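You operate a simulated robot arm through the tools that you are given. There is no shell and no other tool.

Carry out the task below with a simulated robot arm. There is one attempt and no reset: what you move stays moved.

Task
Soap the blue, white and black nuts, then tighten the one that foams.
Fine: use the soap brush and stand it back in its bottle; shut and bleed that branch before tightening, open it again after; open no other valve, leave the regulator.

The check looks at the end state, three seconds after you hand in, the way a careful person would. Anything else that was tipped, shoved, dropped, spilled or broken makes it a failure.

Robot
A 7-joint arm with a two-finger parallel gripper, fixed in place. Base frame: the origin is on the floor under the middle of its stand, x ahead of it, y to its left, z up. Units: mm, degrees, N and s.
With the tool pointing down near the work surface it reaches from about 180 to 740 mm from the base axis. Its first joint turns from -166.0 to 166.0 degrees. Payload 1.57 kg.
The TCP is the grasp point between the finger pads, 30 mm short of the fingertips. In the tool frame z runs along the fingers and y along their closing line. The gripper opens to 110 mm. The fingers are 24 mm wide and 12 mm thick; the gripper's body (48 by 112 mm) begins 78 mm behind the TCP.
Orientation is that of the tool frame in the base frame, as a unit quaternion [x, y, z, w]. With the fingers straight down and closing along the base's y, the tool's x points along the base's -x, its y along +y and its z along -z.

Tools
- The arm moves only by the tool arm_command. Its arguments are lists of equal length, an entry for each row: "linear": the shift along the tool's x, y, z in cm, a list of three; "rot": the turn, a rotation vector about the tool's x, y, z in degrees, a list of three. In form: {"linear": [[tx, ty, tz], ...], "rot": [[ax, ay, az], ...]}. A call has 1 to 20 rows; each row is the pose to reach, as a shift and turn from the pose commanded when the call began, along the tool's axes at that moment. "fingers" is the finger opening in cm, from 0 to 11, set as the call begins (left out, the last holds). Rows are played at 5 a second. More than 50 mm and 8.6 degrees between two rows, or a gripper value outside its range, and nothing of the call is played. A pose out of reach is approached as far as the arm can. The call stops where the force on the tool passes 70 N (or 10 N more than at its start, if that is more) or the arm is blocked; 0.2 s more then pass. The fingers move at their own pace (about 45 mm/s each) and stop on an object; they squeeze with about 42 N. The grip force told is the motor's: it shows also when the fingers shut on nothing. Time passes only in rows, and 0.2 s behind the last, so rows that repeat a pose let the fingers close. The reply holds the time, the measured pose of the TCP, the force on the tool along the base axes, the opening and the grip force, in the units named above and with some noise, with the torque about the TCP (base axes, N m) and any sound that the robot's microphone picked up.
- Cameras (640 x 400 px; columns grow to the right, rows downward): "scene" is fixed at [399, -500.2, 1722.7]; the picture's right is [0.13, 0.99, 0.00], its down [0.97, -0.13, -0.19] and it looks along [-0.19, 0.03, -0.98] (base axes); focal length 362 px, centre (320, 200). "wrist" rides on the gripper at [70, 16, -141] in the tool frame; the picture's right is [-0.23, 0.97, 0.00], its down [-0.86, -0.20, -0.48] and it looks along [-0.47, -0.11, 0.88] (tool axes); focal length 222 px, centre (320, 200). There is no depth. A picture from a camera that has moved, and an enlarged one, comes with that camera's place and axes in the base frame and with its lens.
- camera(camera): a new picture of that camera. It takes no simulated time.
- move_column(by): slides the trunk up (or, below 0, down) by that many mm; the arm rides with it, the base frame stays. It gives what a move gives, with no picture.
- zoom(camera, box): a new picture of the part [left, top, right, bottom] of that camera's present view, enlarged. It takes no simulated time.
- sign_off(): hands the job in; it is judged then, once.

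Nothing tells you positions but the pictures and the camera data. Unless the task says otherwise, let go and move clear before handing in.

The tools are called as a command line: name --argument value ..., lists and objects as JSON in quotes. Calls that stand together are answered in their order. arm_command: Moves the arm, as the interface text tells. Its arguments: {"type":"object","properties":{"linear":{"type":"array"},"rot":{"type":"array"},"fingers":{"type":"number"}},"required":["linear","rot"]} The other tools are called the same way: move_column (by) moves the trunk up or down; camera (camera) takes a picture; zoom (camera, box) takes an enlarged picture of a part of a camera's view; sign_off () hands the job in.

At the start:

```text
time: 0.0
eef_pos: [246.7, -372.5, 1306.3]
orientation: [0.0, 1.0, 0.0, 0.0]
wrist_force: [0.0, 0.2, 0.1]
wrist_torque: [0.01, -0.02, 0.03]
width: 110.1
gripper_force: 0.1
trunk travel left (down, up): [-525.0, 65.0]
```

scene: 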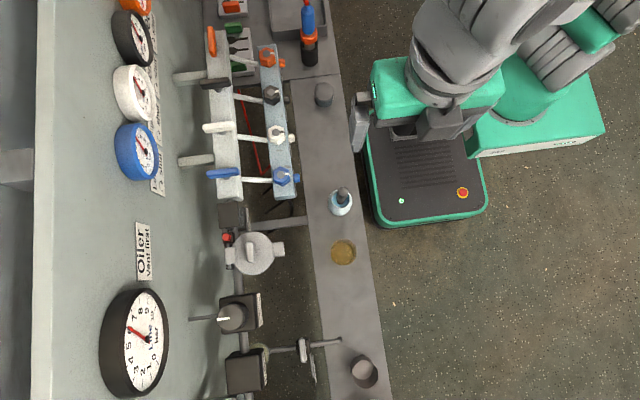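
wrist: 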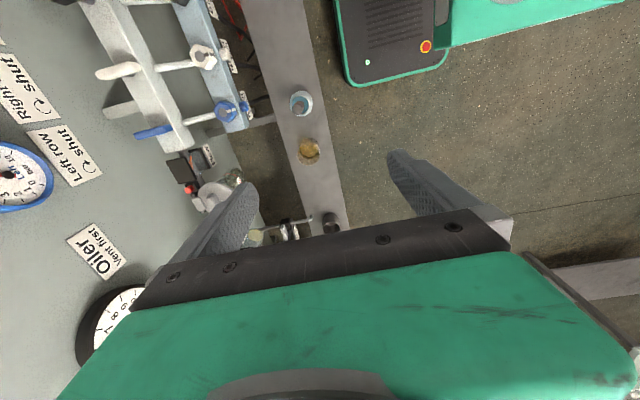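

I see a wall panel with gauges (orange, black, white, blue), a manifold with coloured valve levers and coloured nuts, a soap bottle with brush on a shelf, and a wrench or tool further away. I'll look closer before moving anything.

zoom --camera "scene" --box '[170, 0, 350, 112]'

zoom --camera "scene" --box '[170, 100, 370, 225]'

zoom --camera "scene" --box '[170, 200, 400, 400]'

zoom --camera "scene" --box '[80, 0, 240, 220]'

zoom --camera "wrist" --box '[0, 0, 360, 225]'

```text
3.56 times, centred on (260, 56) of scene
camera zoom: at [399.0, -500.2, 1722.7], right [0.13, 0.99, 0.0], down [0.97, -0.13, -0.19], along [-0.19, 0.03, -0.98], focal length 1287 px, centre (533, 712)
```

zoom: 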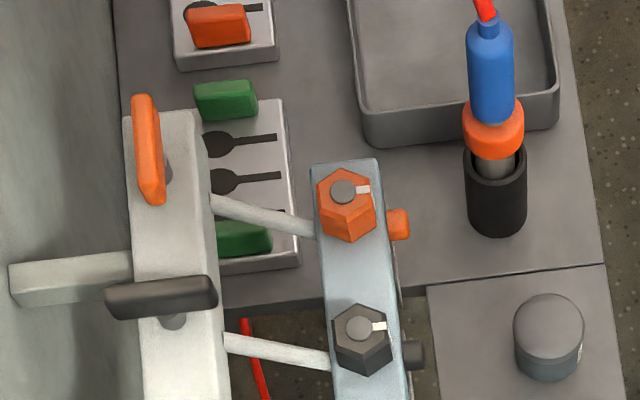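

```text
3.20 times, centred on (270, 162) of scene
camera zoom: at [399.0, -500.2, 1722.7], right [0.13, 0.99, 0.0], down [0.97, -0.13, -0.19], along [-0.19, 0.03, -0.98], focal length 1159 px, centre (480, 320)
```

zoom: 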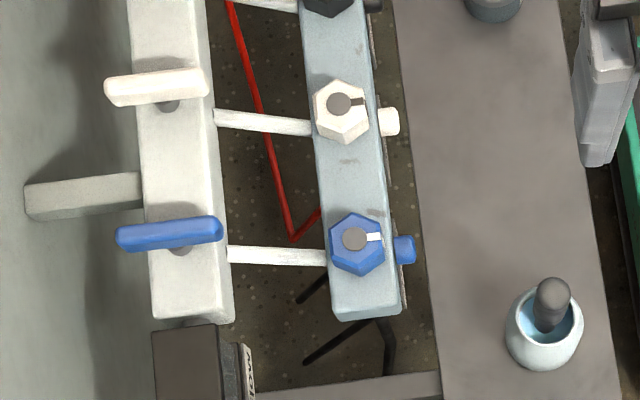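

```text
2.00 times, centred on (285, 300) of scene
camera zoom: at [399.0, -500.2, 1722.7], right [0.13, 0.99, 0.0], down [0.97, -0.13, -0.19], along [-0.19, 0.03, -0.98], focal length 724 px, centre (390, 0)
```

zoom: 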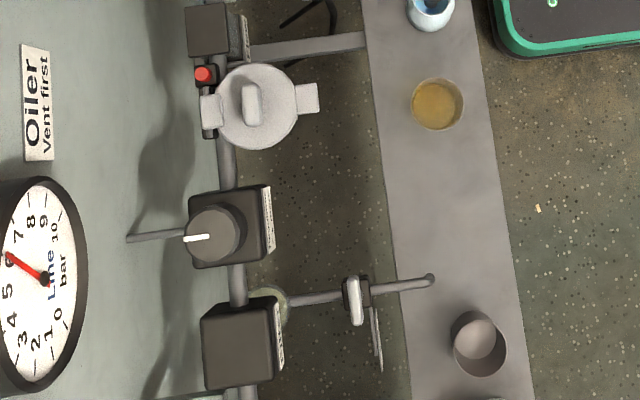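

```text
1.82 times, centred on (160, 110) of scene
camera zoom: at [399.0, -500.2, 1722.7], right [0.13, 0.99, 0.0], down [0.97, -0.13, -0.19], along [-0.19, 0.03, -0.98], focal length 658 px, centre (611, 364)
```

zoom: 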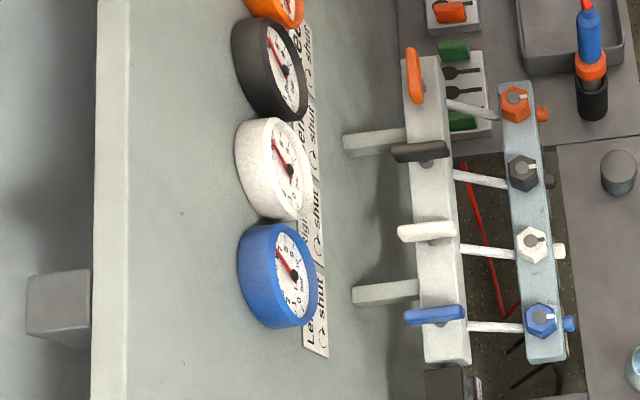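

```text
1.78 times, centred on (180, 112) of wrist
camera zoom: at [176.4, -356.4, 1447.5], right [0.23, 0.97, 0.0], down [0.86, -0.2, 0.48], along [0.47, -0.11, -0.88], focal length 395 px, centre (569, 356)
```

zoom: 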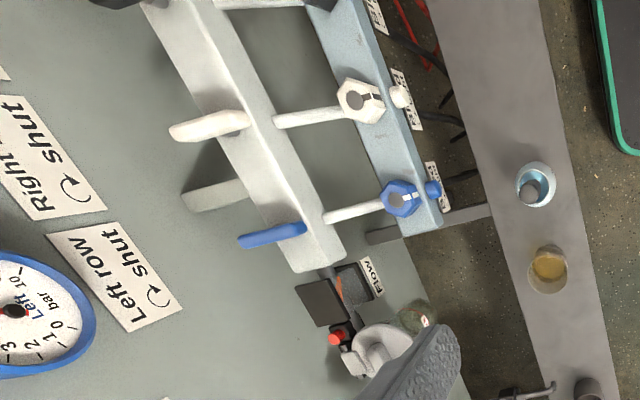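

The manifold runs along base x, with valve levers on the white bar and nuts plus bleed knobs on the pale blue bar; the blue nut is at about (188, -554, 967). I'll move the wrist camera back along x for a better view.

arm_command --linear '[[4, 0, 0], [8, 0, 0], [12, 0, 0], [16, 0, 0], [20, 0, 0], [24, 0, 0]]' --rot '[[0, 0, 0], [0, 0, 0], [0, 0, 0], [0, 0, 0], [0, 0, 0], [0, 0, 0]]'

camera --camera "wrist"

camera --camera "scene"

```text
time: 1.4
eef_pos: [6.0, -371.0, 1307.4]
orientation: [-0.001, 1.0, 0.001, 0.0]
wrist_force: [-0.7, 0.4, 0.1]
wrist_torque: [-0.02, 0.04, 0.0]
width: 110.0
gripper_force: 0.0
trunk travel left (down, up): [-525.0, 65.0]
```

```text
taken
camera wrist: at [-64.4, -354.7, 1448.0], right [0.23, 0.97, 0.0], down [0.86, -0.2, 0.48], along [0.47, -0.11, -0.88], focal length 222 px, centre (320, 200)
```

wrist: 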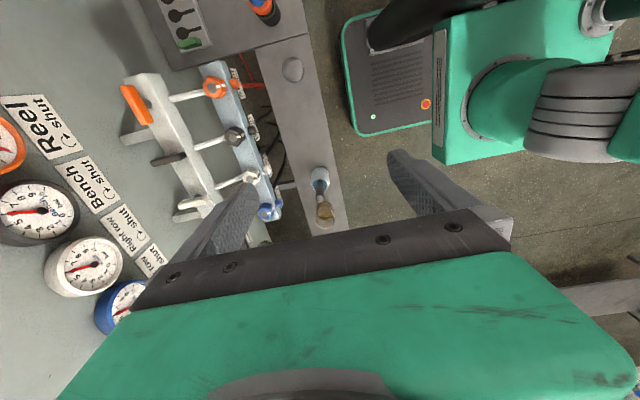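

```text
taken
```

scene: 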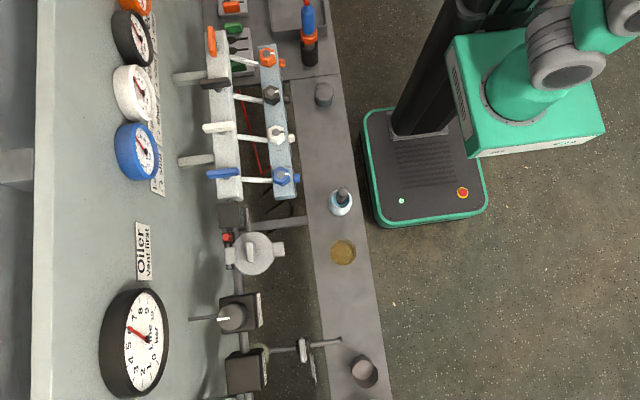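

Branch labels are Reel (orange), Bench (black), Right row (white), Left row (blue). I'll zoom in on the labels, gauges and tools.

zoom --camera "wrist" --box '[0, 80, 160, 180]'

zoom --camera "wrist" --box '[0, 180, 160, 340]'

zoom --camera "wrist" --box '[100, 50, 340, 250]'

zoom --camera "wrist" --box '[130, 0, 310, 112]'

```text
4.00 times, centred on (80, 130) of wrist
camera zoom: at [-64.4, -354.7, 1448.0], right [0.23, 0.97, 0.0], down [0.86, -0.2, 0.48], along [0.47, -0.11, -0.88], focal length 888 px, centre (1280, 480)
```

zoom: 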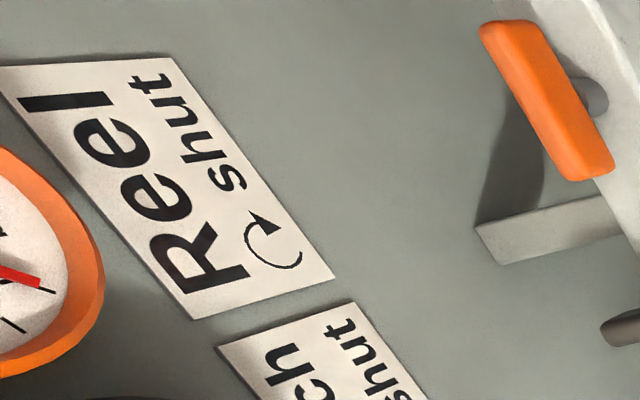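

```text
2.50 times, centred on (80, 260) of wrist
camera zoom: at [-64.4, -354.7, 1448.0], right [0.23, 0.97, 0.0], down [0.86, -0.2, 0.48], along [0.47, -0.11, -0.88], focal length 555 px, centre (920, 50)
```

zoom: 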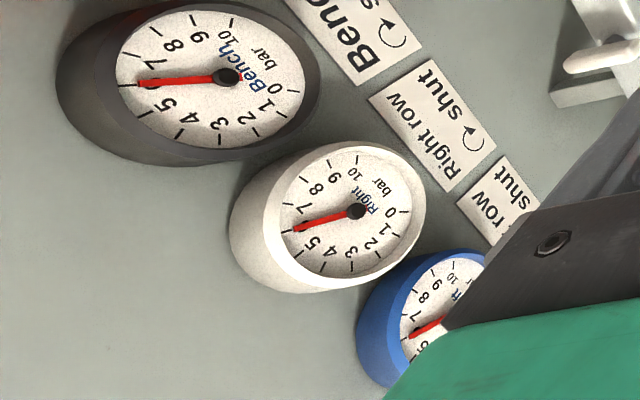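

```text
2.00 times, centred on (220, 150) of wrist
camera zoom: at [-64.4, -354.7, 1448.0], right [0.23, 0.97, 0.0], down [0.86, -0.2, 0.48], along [0.47, -0.11, -0.88], focal length 444 px, centre (520, 300)
```

zoom: 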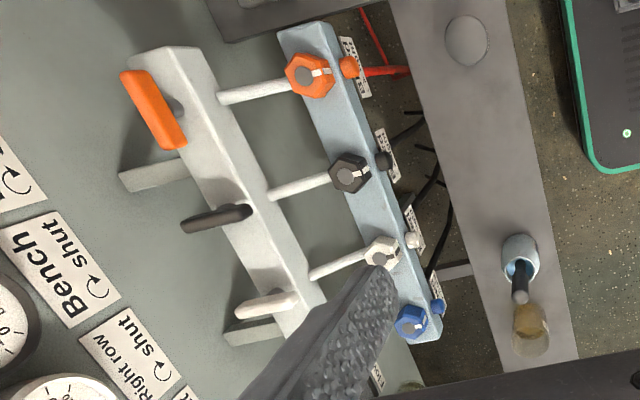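

```text
3.56 times, centred on (220, 56) of wrist
camera zoom: at [-64.4, -354.7, 1448.0], right [0.23, 0.97, 0.0], down [0.86, -0.2, 0.48], along [0.47, -0.11, -0.88], focal length 790 px, centre (676, 712)
```

zoom: 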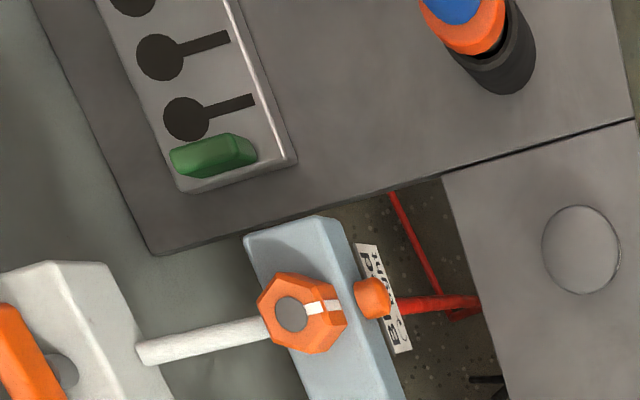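

Next I move further back along x to see the tools on the far shelf.

arm_command --linear '[[4, 0, 0], [8, 0, 0], [12, 0, 0], [16, 0, 0], [20, 0, 0], [24, 0, 0], [28, 0, 0]]' --rot '[[0, 0, 0], [0, 0, 0], [0, 0, 0], [0, 0, 0], [0, 0, 0], [0, 0, 0], [0, 0, 0]]'

camera --camera "wrist"

zoom --camera "wrist" --box '[100, 50, 340, 200]'

zoom --camera "wrist" --box '[0, 80, 200, 280]'

```text
time: 3.0
eef_pos: [-276.5, -368.4, 1304.2]
orientation: [-0.001, 1.0, 0.0, 0.0]
wrist_force: [-0.3, 0.3, -0.4]
wrist_torque: [0.01, -0.01, 0.03]
width: 109.8
gripper_force: 0.1
trunk travel left (down, up): [-525.0, 65.0]
```

```text
taken
camera wrist: at [-346.2, -352.5, 1445.0], right [0.23, 0.97, 0.0], down [0.86, -0.2, 0.48], along [0.47, -0.11, -0.88], focal length 222 px, centre (320, 200)
```

wrist: 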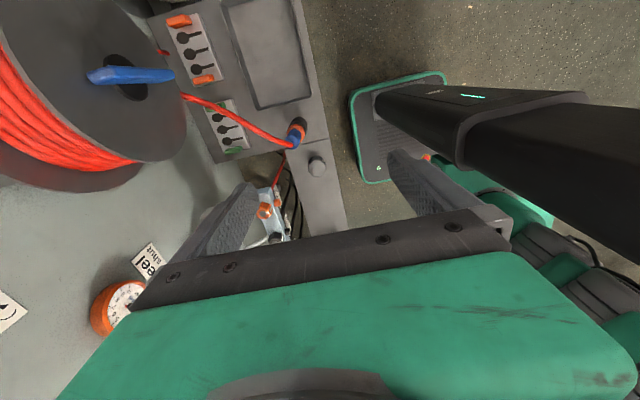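

```text
2.67 times, centred on (220, 125) of wrist
camera zoom: at [-346.2, -352.5, 1445.0], right [0.23, 0.97, 0.0], down [0.86, -0.2, 0.48], along [0.47, -0.11, -0.88], focal length 592 px, centre (587, 400)
```

zoom: 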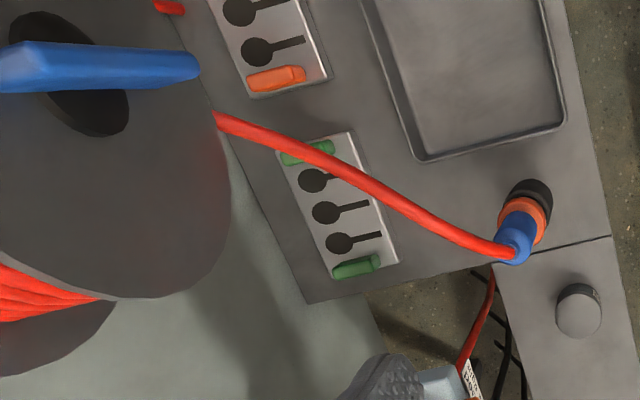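

```text
2.00 times, centred on (100, 180) of wrist
camera zoom: at [-346.2, -352.5, 1445.0], right [0.23, 0.97, 0.0], down [0.86, -0.2, 0.48], along [0.47, -0.11, -0.88], focal length 444 px, centre (760, 240)
```

zoom: 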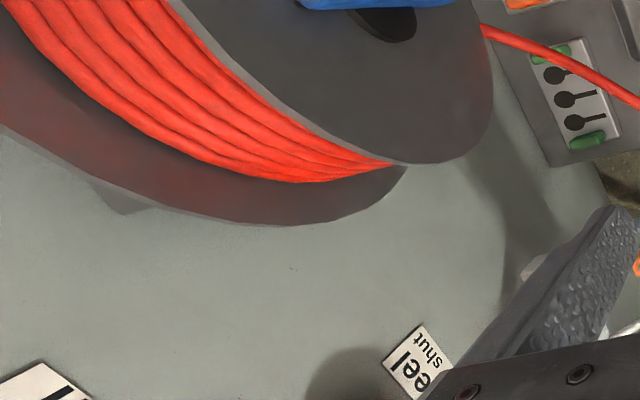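

The blue and orange item is only the hose-reel coupling, so the gripper will do the tightening itself. I'll go back to the manifold and turn the wrist so the camera looks towards the wall.

arm_command --linear '[[-3, 0, 0], [-6, 0, 0], [-9, 0, 0], [-12, 0, 0], [-15, 0, 0], [-18, 0, 0], [-21, 0, 0], [-24, 0, 0], [-27, 0, 0], [-30, 0, 0], [-33, 0, 0]]' --rot '[[0, 0, 8], [0, 0, 16], [0, 0, 24], [0, 0, 32], [0, 0, 40], [0, 0, 48], [0, 0, 56], [0, 0, 64], [0, 0, 72], [0, 0, 81], [0, 0, 90]]'

camera --camera "wrist"

```text
refused: row 10 steps farther than a row can; nothing moved
```

```text
taken
camera wrist: at [-346.2, -352.5, 1445.0], right [0.23, 0.97, 0.0], down [0.86, -0.2, 0.48], along [0.47, -0.11, -0.88], focal length 222 px, centre (320, 200)
```

wrist: 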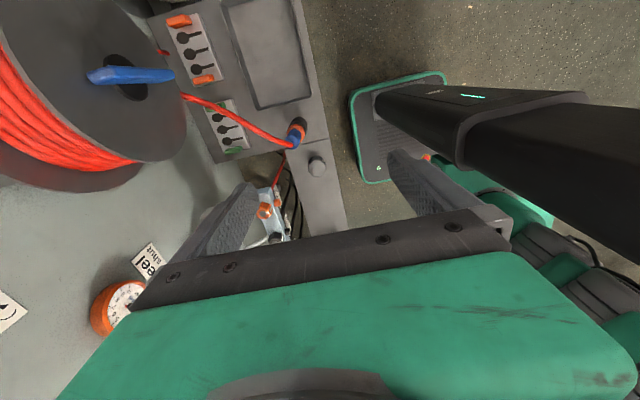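

Nothing moved because one turn step was slightly too large. I'll repeat the same move with smaller steps.

arm_command --linear '[[-3, 0, 0], [-6, 0, 0], [-9, 0, 0], [-12, 0, 0], [-15, 0, 0], [-18, 0, 0], [-21, 0, 0], [-24, 0, 0], [-27, 0, 0], [-30, 0, 0], [-32, 0, 0], [-34, 0, 0]]' --rot '[[0, 0, 7.5], [0, 0, 15], [0, 0, 22.5], [0, 0, 30], [0, 0, 37.5], [0, 0, 45], [0, 0, 52.5], [0, 0, 60], [0, 0, 67.5], [0, 0, 75], [0, 0, 82.5], [0, 0, 90]]'

camera --camera "wrist"

```text
time: 5.6
eef_pos: [67.6, -373.2, 1305.6]
orientation: [0.707, 0.707, 0.0, -0.001]
wrist_force: [-0.4, 0.2, -0.2]
wrist_torque: [0.02, -0.02, -0.01]
width: 109.9
gripper_force: 0.1
trunk travel left (down, up): [-525.0, 65.0]
```

```text
taken
camera wrist: at [83.0, -302.7, 1447.9], right [0.97, -0.23, 0.0], down [-0.2, -0.85, 0.48], along [-0.11, -0.47, -0.88], focal length 222 px, centre (320, 200)
```

wrist: 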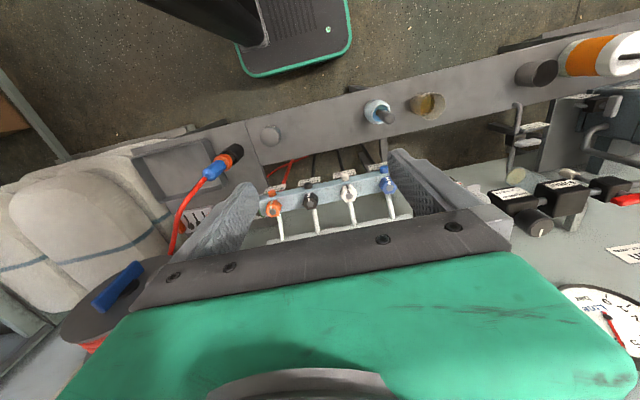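

I can see the nuts, bleed knobs and labels from the front now. I'll zoom in on them.

zoom --camera "wrist" --box '[240, 140, 430, 260]'

zoom --camera "wrist" --box '[400, 20, 640, 170]'

zoom --camera "wrist" --box '[440, 140, 640, 265]'

```text
3.33 times, centred on (335, 200) of wrist
camera zoom: at [83.0, -302.7, 1447.9], right [0.97, -0.23, 0.0], down [-0.2, -0.85, 0.48], along [-0.11, -0.47, -0.88], focal length 740 px, centre (270, 200)
```

zoom: 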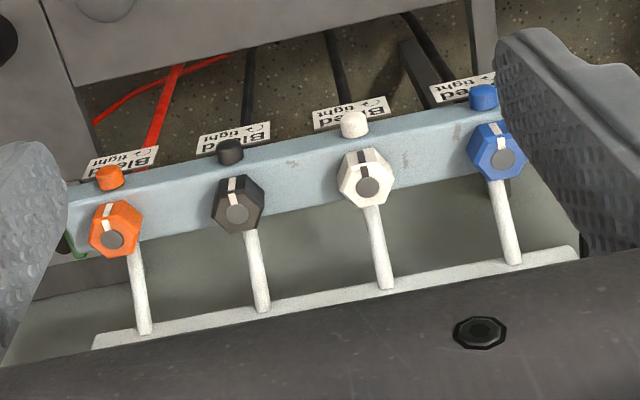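

```text
2.67 times, centred on (520, 95) of wrist
camera zoom: at [83.0, -302.7, 1447.9], right [0.97, -0.23, 0.0], down [-0.2, -0.85, 0.48], along [-0.11, -0.47, -0.88], focal length 592 px, centre (-213, 480)
```

zoom: 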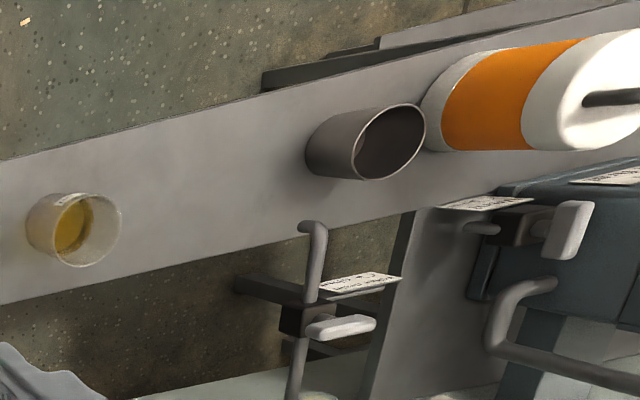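

```text
3.20 times, centred on (540, 202) of wrist
camera zoom: at [83.0, -302.7, 1447.9], right [0.97, -0.23, 0.0], down [-0.2, -0.85, 0.48], along [-0.11, -0.47, -0.88], focal length 711 px, centre (-384, 192)
```

zoom: 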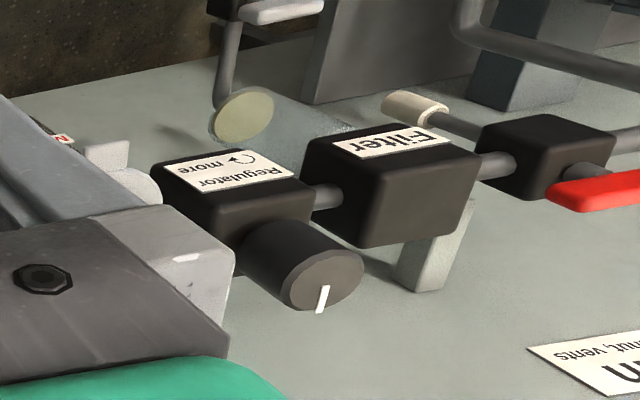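

The bleed screws carry "Bleed / tight" labels with an arrow. I'll drop the column 150 mm to read them and locate the parts better.

move_column --by -150

camera --camera "wrist"

zoom --camera "wrist" --box '[200, 120, 430, 260]'

```text
time: 7.3
eef_pos: [66.2, -372.8, 1156.6]
orientation: [0.707, 0.707, 0.0, 0.0]
wrist_force: [1.3, -0.5, -0.8]
wrist_torque: [-0.03, 0.03, -0.01]
width: 109.9
gripper_force: 0.0
trunk travel left (down, up): [-375.0, 215.0]
```

```text
taken
camera wrist: at [82.5, -302.7, 1298.0], right [0.97, -0.23, 0.0], down [-0.2, -0.86, 0.48], along [-0.11, -0.47, -0.88], focal length 222 px, centre (320, 200)
```

wrist: 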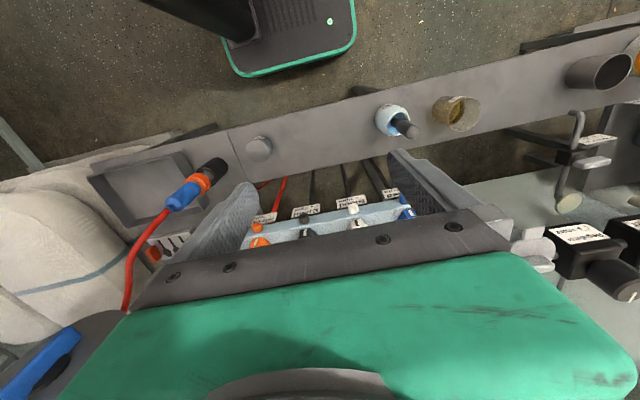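

```text
2.78 times, centred on (315, 190) of wrist
camera zoom: at [82.5, -302.7, 1298.0], right [0.97, -0.23, 0.0], down [-0.2, -0.86, 0.48], along [-0.11, -0.47, -0.88], focal length 618 px, centre (334, 228)
```

zoom: 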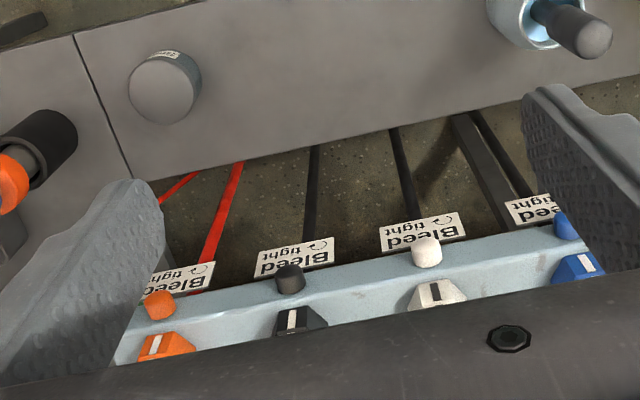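

I'll shift towards the wall, still well above the manifold, so the bar sits clear of the gripper in the view.

arm_command --linear '[[-4, 0, 0], [-8, 0, 0], [-12, 0, 0], [-16, 0, 0]]' --rot '[[0, 0, 0], [0, 0, 0], [0, 0, 0], [0, 0, 0]]'

camera --camera "wrist"

zoom --camera "wrist" --box '[200, 100, 430, 240]'

camera --camera "scene"

```text
time: 8.4
eef_pos: [67.4, -529.2, 1157.7]
orientation: [0.707, 0.707, -0.01, 0.01]
wrist_force: [2.8, -26.2, -34.8]
wrist_torque: [1.42, 0.76, -0.42]
width: 110.1
gripper_force: 0.0
out of reach, approached as far as the arm can: row 4
trunk travel left (down, up): [-375.0, 215.0]
stopped in row 4: the force on the tool passed its limit at 148 N (the readings are from after the stop); the commanded pose is now the measured one
```

```text
taken
camera wrist: at [83.1, -454.1, 1297.2], right [0.97, -0.23, 0.01], down [-0.2, -0.84, 0.5], along [-0.11, -0.49, -0.86], focal length 222 px, centre (320, 200)
```

wrist: 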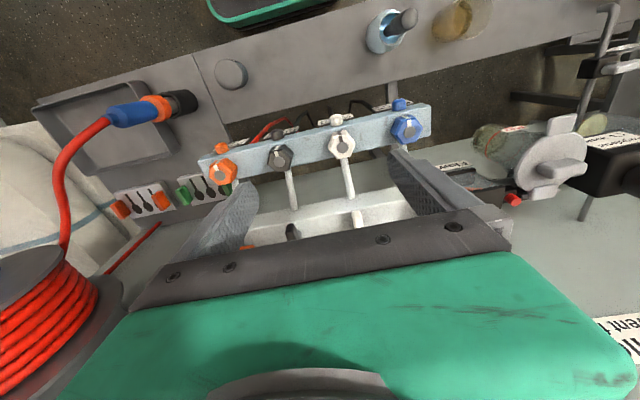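

```text
2.78 times, centred on (315, 170) of wrist
camera zoom: at [83.1, -454.1, 1297.2], right [0.97, -0.23, 0.01], down [-0.2, -0.84, 0.5], along [-0.11, -0.49, -0.86], focal length 618 px, centre (334, 284)
```

zoom: 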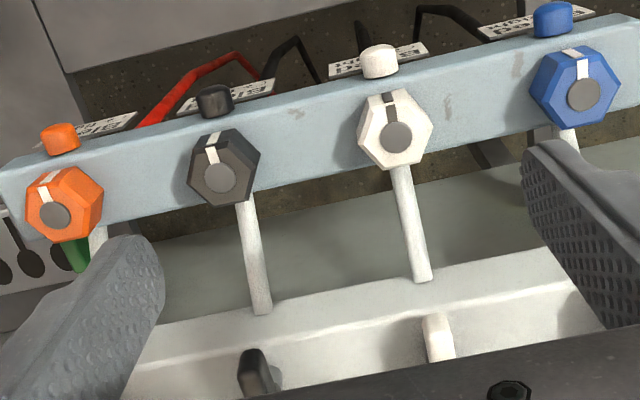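

```text
taken
```

scene: 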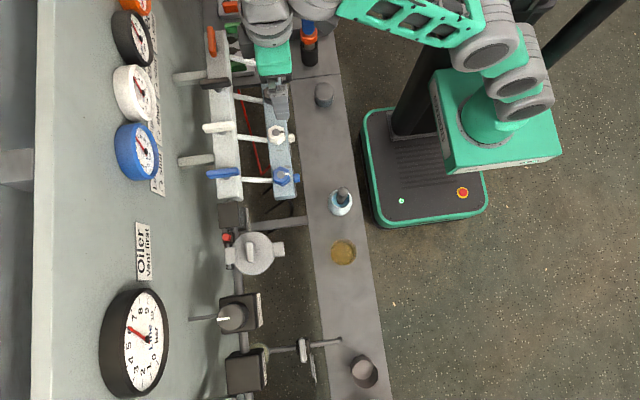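

The arm stopped with a force spike near the edge of its reach; the picture shows nothing moved and nothing near the fingers. I'll back off and check the force.

arm_command --linear '[[2, 0, 0], [4, 0, 0], [4, 0, 0]]' --rot '[[0, 0, 0], [0, 0, 0], [0, 0, 0]]'

camera --camera "wrist"

zoom --camera "scene" --box '[190, 0, 420, 140]'

```text
time: 9.2
eef_pos: [67.8, -488.2, 1156.4]
orientation: [0.707, 0.707, -0.008, 0.007]
wrist_force: [-0.6, -0.2, 0.2]
wrist_torque: [-0.03, 0.0, -0.01]
width: 110.2
gripper_force: 0.0
trunk travel left (down, up): [-375.0, 215.0]
```

```text
taken
camera wrist: at [82.6, -415.5, 1296.8], right [0.97, -0.23, 0.0], down [-0.2, -0.85, 0.5], along [-0.11, -0.48, -0.87], focal length 222 px, centre (320, 200)
```

wrist: 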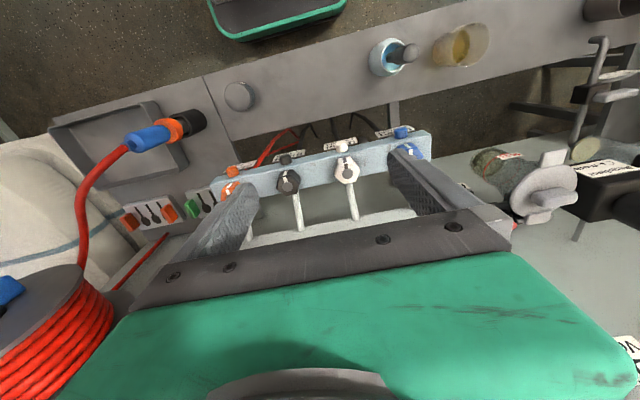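

```text
2.78 times, centred on (305, 70) of scene
camera zoom: at [399.0, -500.2, 1722.7], right [0.13, 0.99, 0.0], down [0.97, -0.13, -0.19], along [-0.19, 0.03, -0.98], focal length 1007 px, centre (362, 562)
```

zoom: 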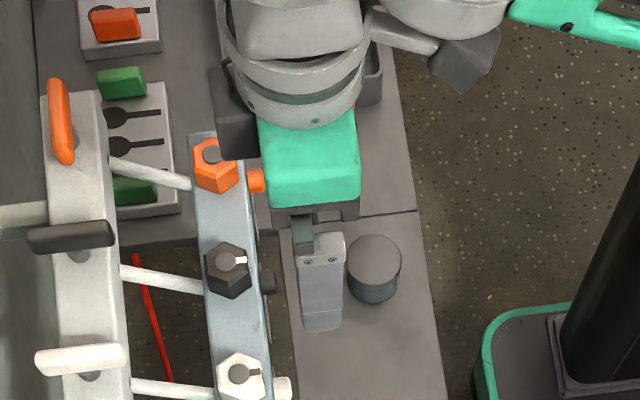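

Force is back to zero, so the stop was the arm running out of reach, not contact with the equipment. Nut tops are at x = 190, 95, 0 and -95, y ≈ -556, z ≈ 981, and the lever handles are near y ≈ -662, z ≈ 1045. I'll raise the column and lower the arm to gain reach.

move_column --by 150

arm_command --linear '[[2, 0, 4], [4, 0, 8], [6, 0, 12], [8, 0, 16], [10, 0, 20]]' --rot '[[0, 0, 0], [0, 0, 0], [0, 0, 0], [0, 0, 0], [0, 0, 0]]'

camera --camera "wrist"

camera --camera "scene"

```text
time: 10.9
eef_pos: [66.5, -489.2, 1305.7]
orientation: [0.707, 0.708, -0.006, 0.007]
wrist_force: [0.1, 0.1, 0.0]
wrist_torque: [-0.03, -0.01, -0.03]
width: 110.3
gripper_force: 0.1
trunk travel left (down, up): [-525.0, 65.0]
```

```text
time: 12.1
eef_pos: [67.3, -389.5, 1102.4]
orientation: [0.706, 0.708, -0.008, 0.007]
wrist_force: [1.2, -0.4, -0.2]
wrist_torque: [0.02, 0.01, 0.0]
width: 110.1
gripper_force: 0.1
trunk travel left (down, up): [-525.0, 65.0]
```

```text
taken
camera wrist: at [82.3, -316.6, 1243.2], right [0.97, -0.23, 0.01], down [-0.2, -0.84, 0.5], along [-0.11, -0.48, -0.87], focal length 222 px, centre (320, 200)
```

wrist: 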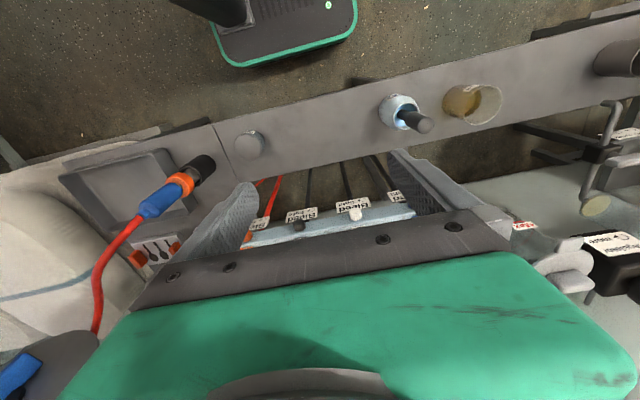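

```text
taken
```

scene: 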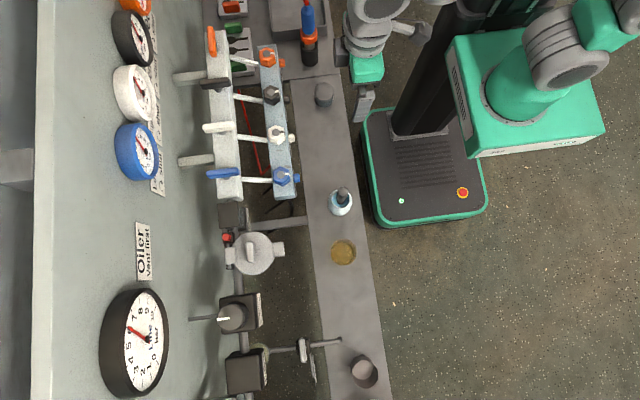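

The brush bottle is on the near shelf at about (222, -422). I'll move the wrist camera above it and take out the small tool tilt.

arm_command --linear '[[0.8, 3.4, 3.0], [1.6, 6.9, 6.0], [2.3, 10.4, 9.0], [3.1, 13.9, 12.0], [3.8, 17.3, 15.0]]' --rot '[[0, 0.4, 0], [0, 0.8, 0], [0, 1.2, 0], [0, 1.2, 0], [0, 1.2, 0]]'

camera --camera "wrist"

zoom --camera "wrist" --box '[260, 60, 420, 210]'

zoom --camera "scene" --box '[310, 170, 374, 210]'

```text
time: 13.3
eef_pos: [241.4, -354.8, 953.9]
orientation: [0.707, 0.707, 0.0, 0.0]
wrist_force: [-0.1, 0.9, 1.0]
wrist_torque: [0.01, 0.04, -0.01]
width: 110.0
gripper_force: 0.1
trunk travel left (down, up): [-525.0, 65.0]
```

```text
taken
camera wrist: at [257.0, -285.5, 1096.0], right [0.97, -0.23, 0.0], down [-0.2, -0.86, 0.48], along [-0.11, -0.47, -0.88], focal length 222 px, centre (320, 200)
```

wrist: 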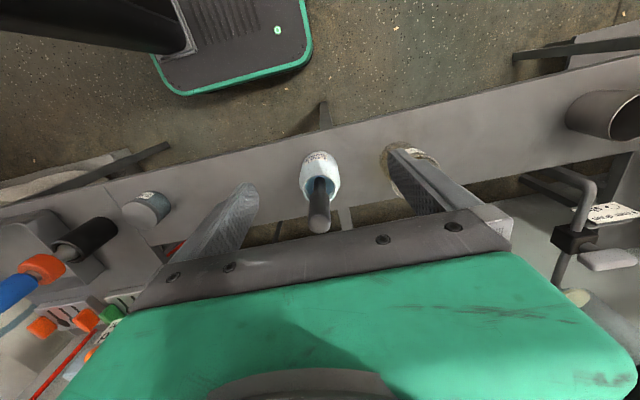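

```text
2.67 times, centred on (340, 135) of wrist
camera zoom: at [257.0, -285.5, 1096.0], right [0.97, -0.23, 0.0], down [-0.2, -0.86, 0.48], along [-0.11, -0.47, -0.88], focal length 592 px, centre (267, 373)
```

zoom: 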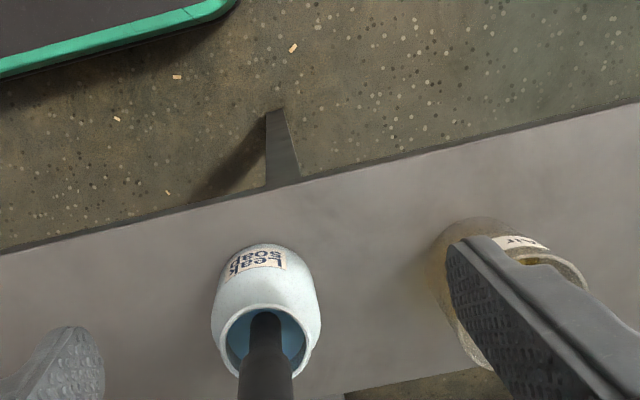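

```text
10.00 times, centred on (342, 190) of scene
camera zoom: at [399.0, -500.2, 1722.7], right [0.13, 0.99, 0.0], down [0.97, -0.13, -0.19], along [-0.19, 0.03, -0.98], focal length 3620 px, centre (100, 300)
```

zoom: 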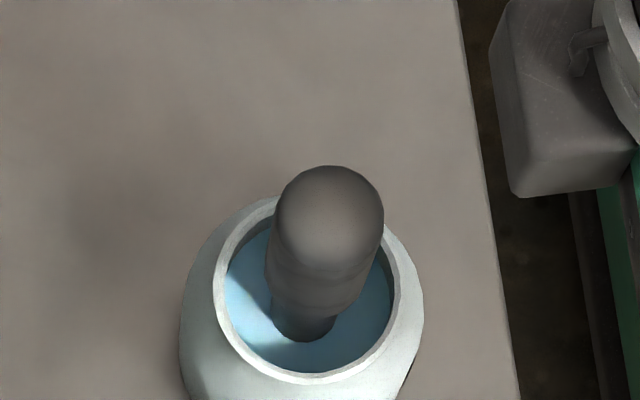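

The "Leak soap" bottle has its rim at (225, -422, 801), and the brush stands upright with its handle top at about z 897. I'll move over it with the fingers narrowed.

arm_command --linear '[[0, 0, 0], [-2, -0.5, 0], [-4.5, -1.1, 0], [-6.8, -1.7, 0], [-6.8, -1.7, 0]]' --rot '[[0, 0, 0], [0, 0, 0], [0, 0, 0], [0, 0, 0], [0, 0, 0]]' --fingers 6

camera --camera "wrist"

zoom --camera "scene" --box '[280, 150, 408, 230]'

```text
time: 14.5
eef_pos: [221.9, -428.6, 954.8]
orientation: [0.707, 0.707, 0.0, 0.0]
wrist_force: [0.3, 0.1, -0.9]
wrist_torque: [0.0, 0.0, -0.02]
width: 59.9
gripper_force: 0.0
trunk travel left (down, up): [-525.0, 65.0]
```

```text
taken
camera wrist: at [237.6, -358.3, 1096.0], right [0.97, -0.23, 0.0], down [-0.2, -0.86, 0.48], along [-0.11, -0.47, -0.88], focal length 222 px, centre (320, 200)
```

wrist: 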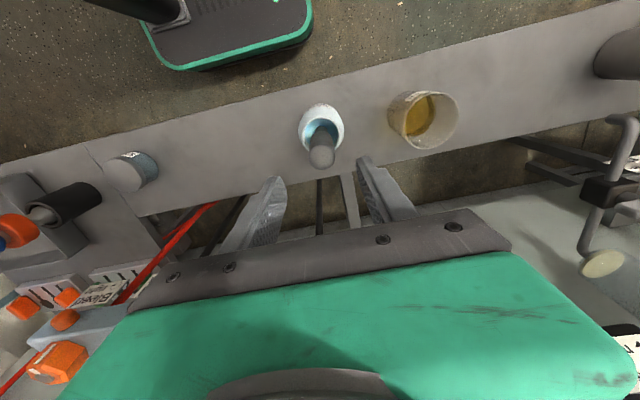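

```text
5.00 times, centred on (344, 190) of scene
camera zoom: at [399.0, -500.2, 1722.7], right [0.13, 0.99, 0.0], down [0.97, -0.13, -0.19], along [-0.19, 0.03, -0.98], focal length 1810 px, centre (200, 250)
```

zoom: 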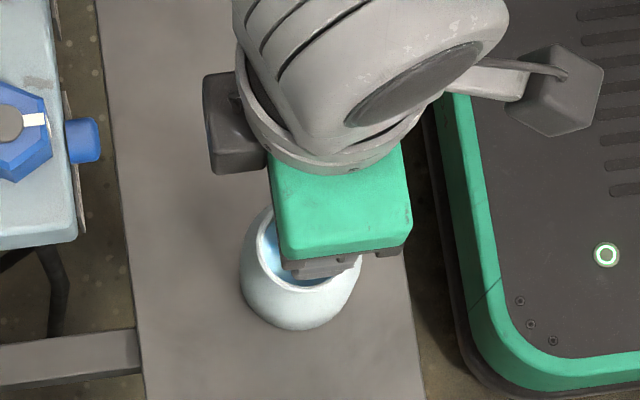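

The handle projects where I expected, 2 mm in x and 6 mm in y from the TCP. I'll correct and descend around the handle.

arm_command --linear '[[0.6, 0.2, 0], [0.6, 0.2, 1.5], [0.6, 0.2, 3.5]]' --rot '[[0, 0, 0], [0, 0, 0], [0, 0, 0]]'

camera --camera "wrist"

```text
time: 15.3
eef_pos: [224.5, -420.9, 917.8]
orientation: [0.707, 0.708, 0.0, -0.001]
wrist_force: [-0.3, 0.2, 0.0]
wrist_torque: [0.01, -0.01, 0.05]
width: 59.9
gripper_force: 0.0
trunk travel left (down, up): [-525.0, 65.0]
```

```text
taken
camera wrist: at [239.5, -350.6, 1060.4], right [0.97, -0.23, 0.0], down [-0.2, -0.86, 0.48], along [-0.11, -0.47, -0.88], focal length 222 px, centre (320, 200)
```

wrist: 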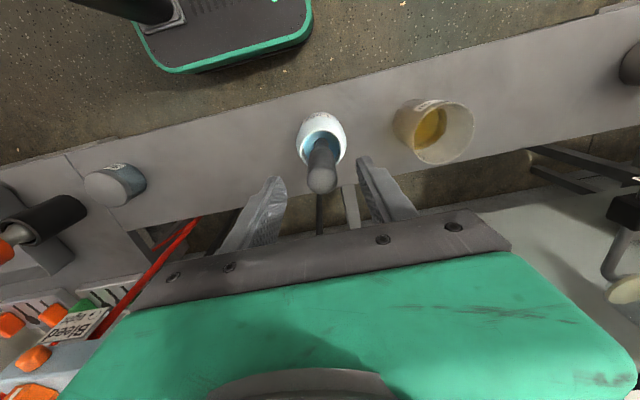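

The handle is centred between the fingers. I'll go down 5 cm and close.

arm_command --linear '[[-0.1, 0, 2.5], [-0.1, 0, 5.0], [-0.1, 0, 5.0]]' --rot '[[0, 0, 0], [0, 0, 0], [0, 0, 0]]'

arm_command --linear '[[0, 0, 0], [0, 0, 0], [0, 0, 0], [0, 0, 0], [0, 0, 0]]' --rot '[[0, 0, 0], [0, 0, 0], [0, 0, 0], [0, 0, 0], [0, 0, 0]]' --fingers 1

camera --camera "wrist"

```text
time: 16.1
eef_pos: [222.5, -421.2, 868.2]
orientation: [0.707, 0.707, 0.0, 0.0]
wrist_force: [-0.2, -0.2, 0.2]
wrist_torque: [-0.01, -0.01, -0.01]
width: 60.2
gripper_force: 0.0
trunk travel left (down, up): [-525.0, 65.0]
```

```text
time: 17.3
eef_pos: [222.9, -421.4, 868.0]
orientation: [0.707, 0.707, -0.001, 0.0]
wrist_force: [-0.3, 0.1, -0.2]
wrist_torque: [-0.01, 0.02, -0.03]
width: 24.5
gripper_force: 36.6
trunk travel left (down, up): [-525.0, 65.0]
```

```text
taken
camera wrist: at [238.3, -351.1, 1010.1], right [0.97, -0.23, 0.0], down [-0.2, -0.86, 0.48], along [-0.11, -0.47, -0.88], focal length 222 px, centre (320, 200)
```

wrist: 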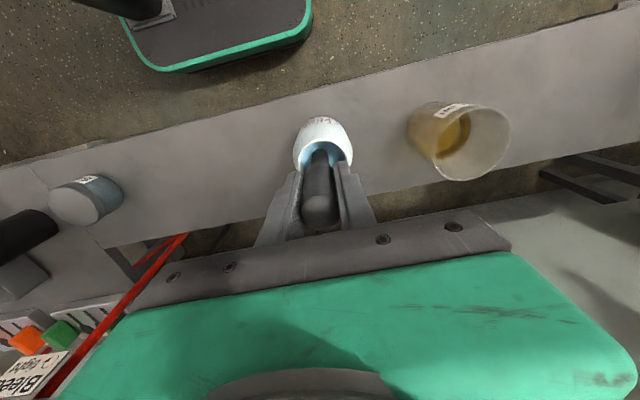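

The brush is held at 24.5 mm wide, with the grasp at (222.9, -421.4, 868). I'll lift it straight up slowly.

arm_command --linear '[[0, 0, -1.5], [0, 0, -3], [0, 0, -4.5], [0, 0, -6], [0, 0, -7.5], [0, 0, -9], [0, 0, -10.5], [0, 0, -12], [0, 0, -13.5], [0, 0, -15], [0, 0, -16.5], [0, 0, -18]]' --rot '[[0, 0, 0], [0, 0, 0], [0, 0, 0], [0, 0, 0], [0, 0, 0], [0, 0, 0], [0, 0, 0], [0, 0, 0], [0, 0, 0], [0, 0, 0], [0, 0, 0], [0, 0, 0]]'

camera --camera "wrist"

camera --camera "scene"

```text
time: 19.9
eef_pos: [225.7, -420.4, 1047.0]
orientation: [0.707, 0.707, 0.0, 0.0]
wrist_force: [0.4, 0.0, -1.1]
wrist_torque: [0.0, 0.0, 0.0]
width: 24.3
gripper_force: 36.1
trunk travel left (down, up): [-525.0, 65.0]
```

```text
taken
camera wrist: at [241.0, -350.4, 1189.5], right [0.97, -0.23, 0.0], down [-0.2, -0.86, 0.48], along [-0.11, -0.47, -0.88], focal length 222 px, centre (320, 200)
```

wrist: 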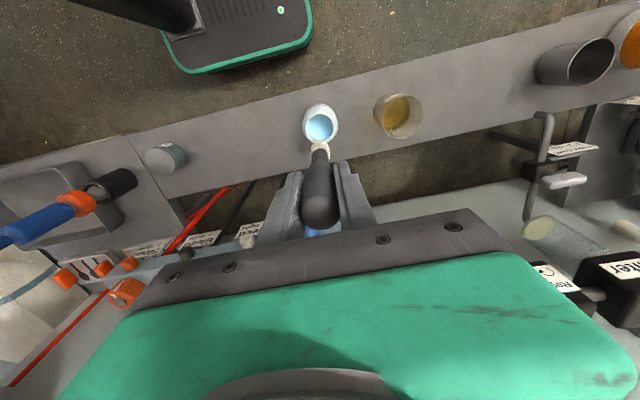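

```text
taken
```

scene: 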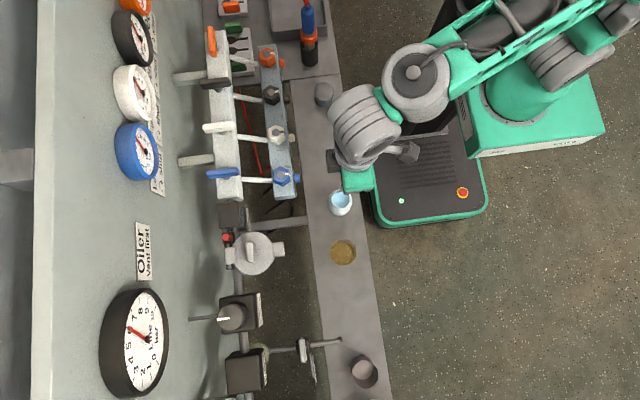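

The brush is out with its cream bristle tip visible. I'll zoom in to measure the tip offset.

zoom --camera "wrist" --box '[270, 90, 370, 190]'

zoom --camera "scene" --box '[300, 150, 380, 230]'

```text
4.00 times, centred on (320, 140) of wrist
camera zoom: at [241.0, -350.4, 1189.5], right [0.97, -0.23, 0.0], down [-0.2, -0.86, 0.48], along [-0.11, -0.47, -0.88], focal length 888 px, centre (320, 440)
```

zoom: 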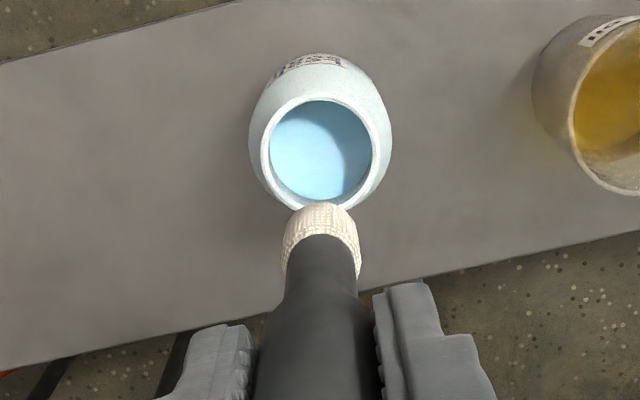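

```text
5.00 times, centred on (340, 190) of scene
camera zoom: at [399.0, -500.2, 1722.7], right [0.13, 0.99, 0.0], down [0.97, -0.13, -0.19], along [-0.19, 0.03, -0.98], focal length 1810 px, centre (220, 250)
```

zoom: 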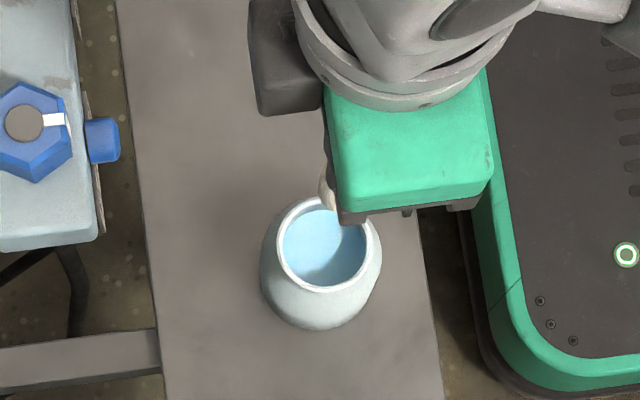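

The bristle tip is roughly 105–115 mm below the TCP. I'll raise the column 65 mm for reach, then carry the brush over towards the blue nut at (190, -556).

move_column --by 65

arm_command --linear '[[0, 0, -2], [0, 0, -4], [-2, -0.6, -5], [-4.5, -1.2, -5], [-7, -1.8, -5], [-9.5, -2.4, -5], [-12, -3.0, -5], [-13.6, -3.6, -5]]' --rot '[[0, 0, 0], [0, 0, 0], [0, 0, 0], [0, 0, 0], [0, 0, 0], [0, 0, 0], [0, 0, 0], [0, 0, 0]]'

camera --camera "wrist"

camera --camera "scene"

```text
time: 20.9
eef_pos: [224.5, -420.1, 1112.2]
orientation: [0.706, 0.708, 0.001, 0.0]
wrist_force: [-0.5, 0.4, -1.1]
wrist_torque: [-0.01, 0.01, 0.02]
width: 24.2
gripper_force: 35.8
trunk travel left (down, up): [-590.0, 0.0]
```

```text
time: 22.8
eef_pos: [192.0, -557.5, 1159.8]
orientation: [0.707, 0.707, 0.0, -0.001]
wrist_force: [0.3, 0.2, 0.1]
wrist_torque: [0.03, 0.0, 0.02]
width: 24.1
gripper_force: 35.9
trunk travel left (down, up): [-590.0, 0.0]
```

```text
taken
camera wrist: at [207.1, -488.0, 1301.6], right [0.97, -0.23, 0.0], down [-0.2, -0.86, 0.48], along [-0.11, -0.47, -0.88], focal length 222 px, centre (320, 200)
```

wrist: 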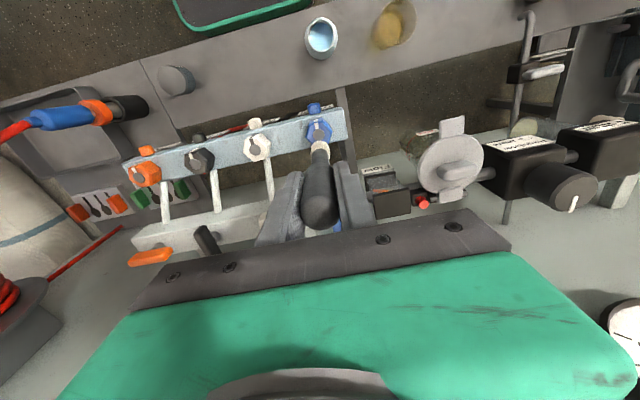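

```text
taken
```

scene: 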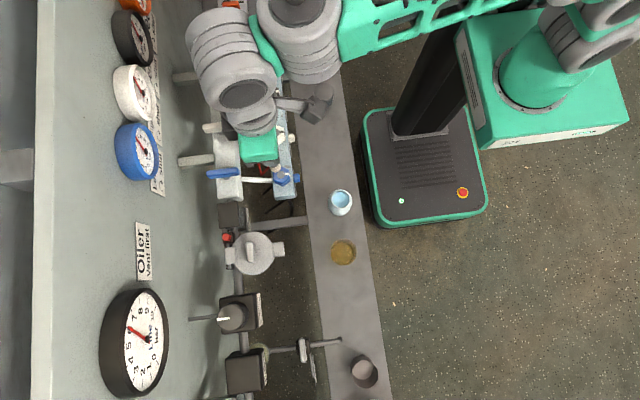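

The brush is above the blue nut. I'll lower it to just above contact and check.

arm_command --linear '[[0, -0.1, 2], [0, -0.1, 4], [0, -0.1, 5]]' --rot '[[0, 0, 0], [0, 0, 0], [0, 0, 0]]'

zoom --camera "wrist" --box '[260, 80, 380, 180]'

zoom --camera "scene" --box '[240, 140, 320, 200]'

```text
time: 23.6
eef_pos: [190.5, -556.6, 1112.4]
orientation: [0.707, 0.708, -0.001, 0.0]
wrist_force: [-0.5, 0.3, -0.1]
wrist_torque: [0.02, -0.03, 0.0]
width: 24.3
gripper_force: 35.9
trunk travel left (down, up): [-590.0, 0.0]
```

```text
4.00 times, centred on (320, 130) of wrist
camera zoom: at [205.6, -486.7, 1253.8], right [0.97, -0.23, 0.0], down [-0.2, -0.86, 0.48], along [-0.11, -0.47, -0.88], focal length 888 px, centre (320, 480)
```

zoom: 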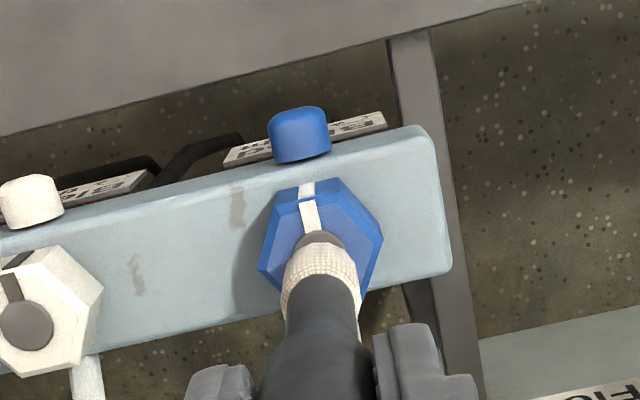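

```text
6.67 times, centred on (280, 170) of scene
camera zoom: at [399.0, -500.2, 1722.7], right [0.13, 0.99, 0.0], down [0.97, -0.13, -0.19], along [-0.19, 0.03, -0.98], focal length 2414 px, centre (587, 400)
```

zoom: 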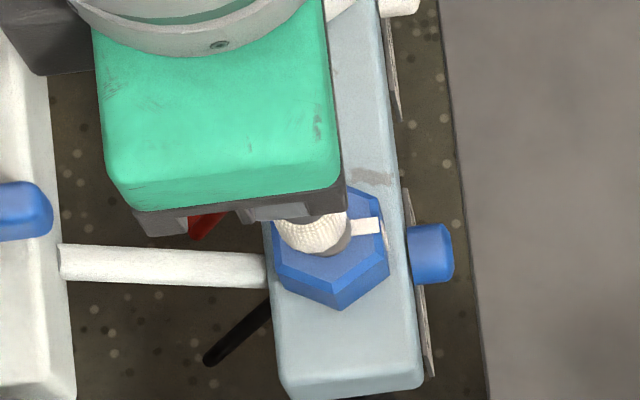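

Alignment is good. I'll lower in small steps and watch for contact.

arm_command --linear '[[0, 0, 0.4], [0, 0, 0.8], [0, 0, 1.2], [0, 0, 1.2]]' --rot '[[0, 0, 0], [0, 0, 0], [0, 0, 0], [0, 0, 0]]'

zoom --camera "wrist" --box '[260, 80, 380, 180]'

zoom --camera "scene" --box '[240, 140, 320, 200]'

```text
time: 24.6
eef_pos: [189.6, -555.6, 1101.1]
orientation: [0.708, 0.707, 0.0, 0.001]
wrist_force: [-0.4, 1.2, 5.4]
wrist_torque: [0.04, -0.01, -0.02]
width: 24.4
gripper_force: 35.9
trunk travel left (down, up): [-590.0, 0.0]
```

```text
4.00 times, centred on (320, 130) of wrist
camera zoom: at [205.0, -486.9, 1242.9], right [0.97, -0.23, 0.0], down [-0.2, -0.85, 0.48], along [-0.11, -0.47, -0.88], focal length 888 px, centre (320, 480)
```

zoom: 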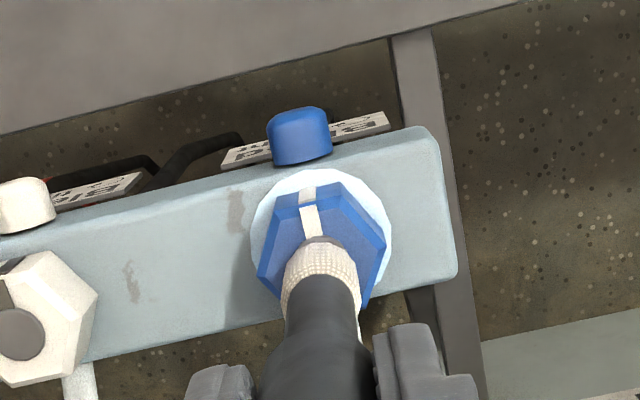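

```text
6.67 times, centred on (280, 170) of scene
camera zoom: at [399.0, -500.2, 1722.7], right [0.13, 0.99, 0.0], down [0.97, -0.13, -0.19], along [-0.19, 0.03, -0.98], focal length 2414 px, centre (587, 400)
```

zoom: 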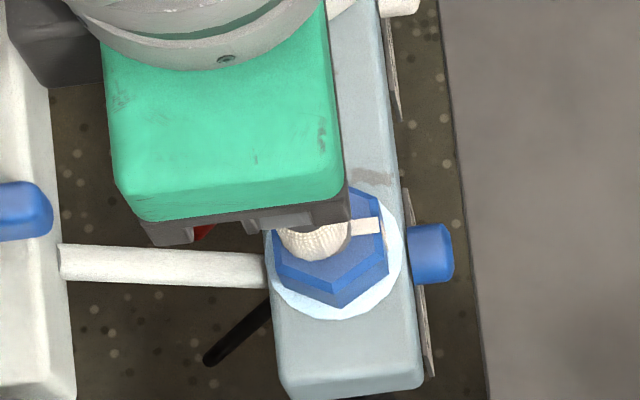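

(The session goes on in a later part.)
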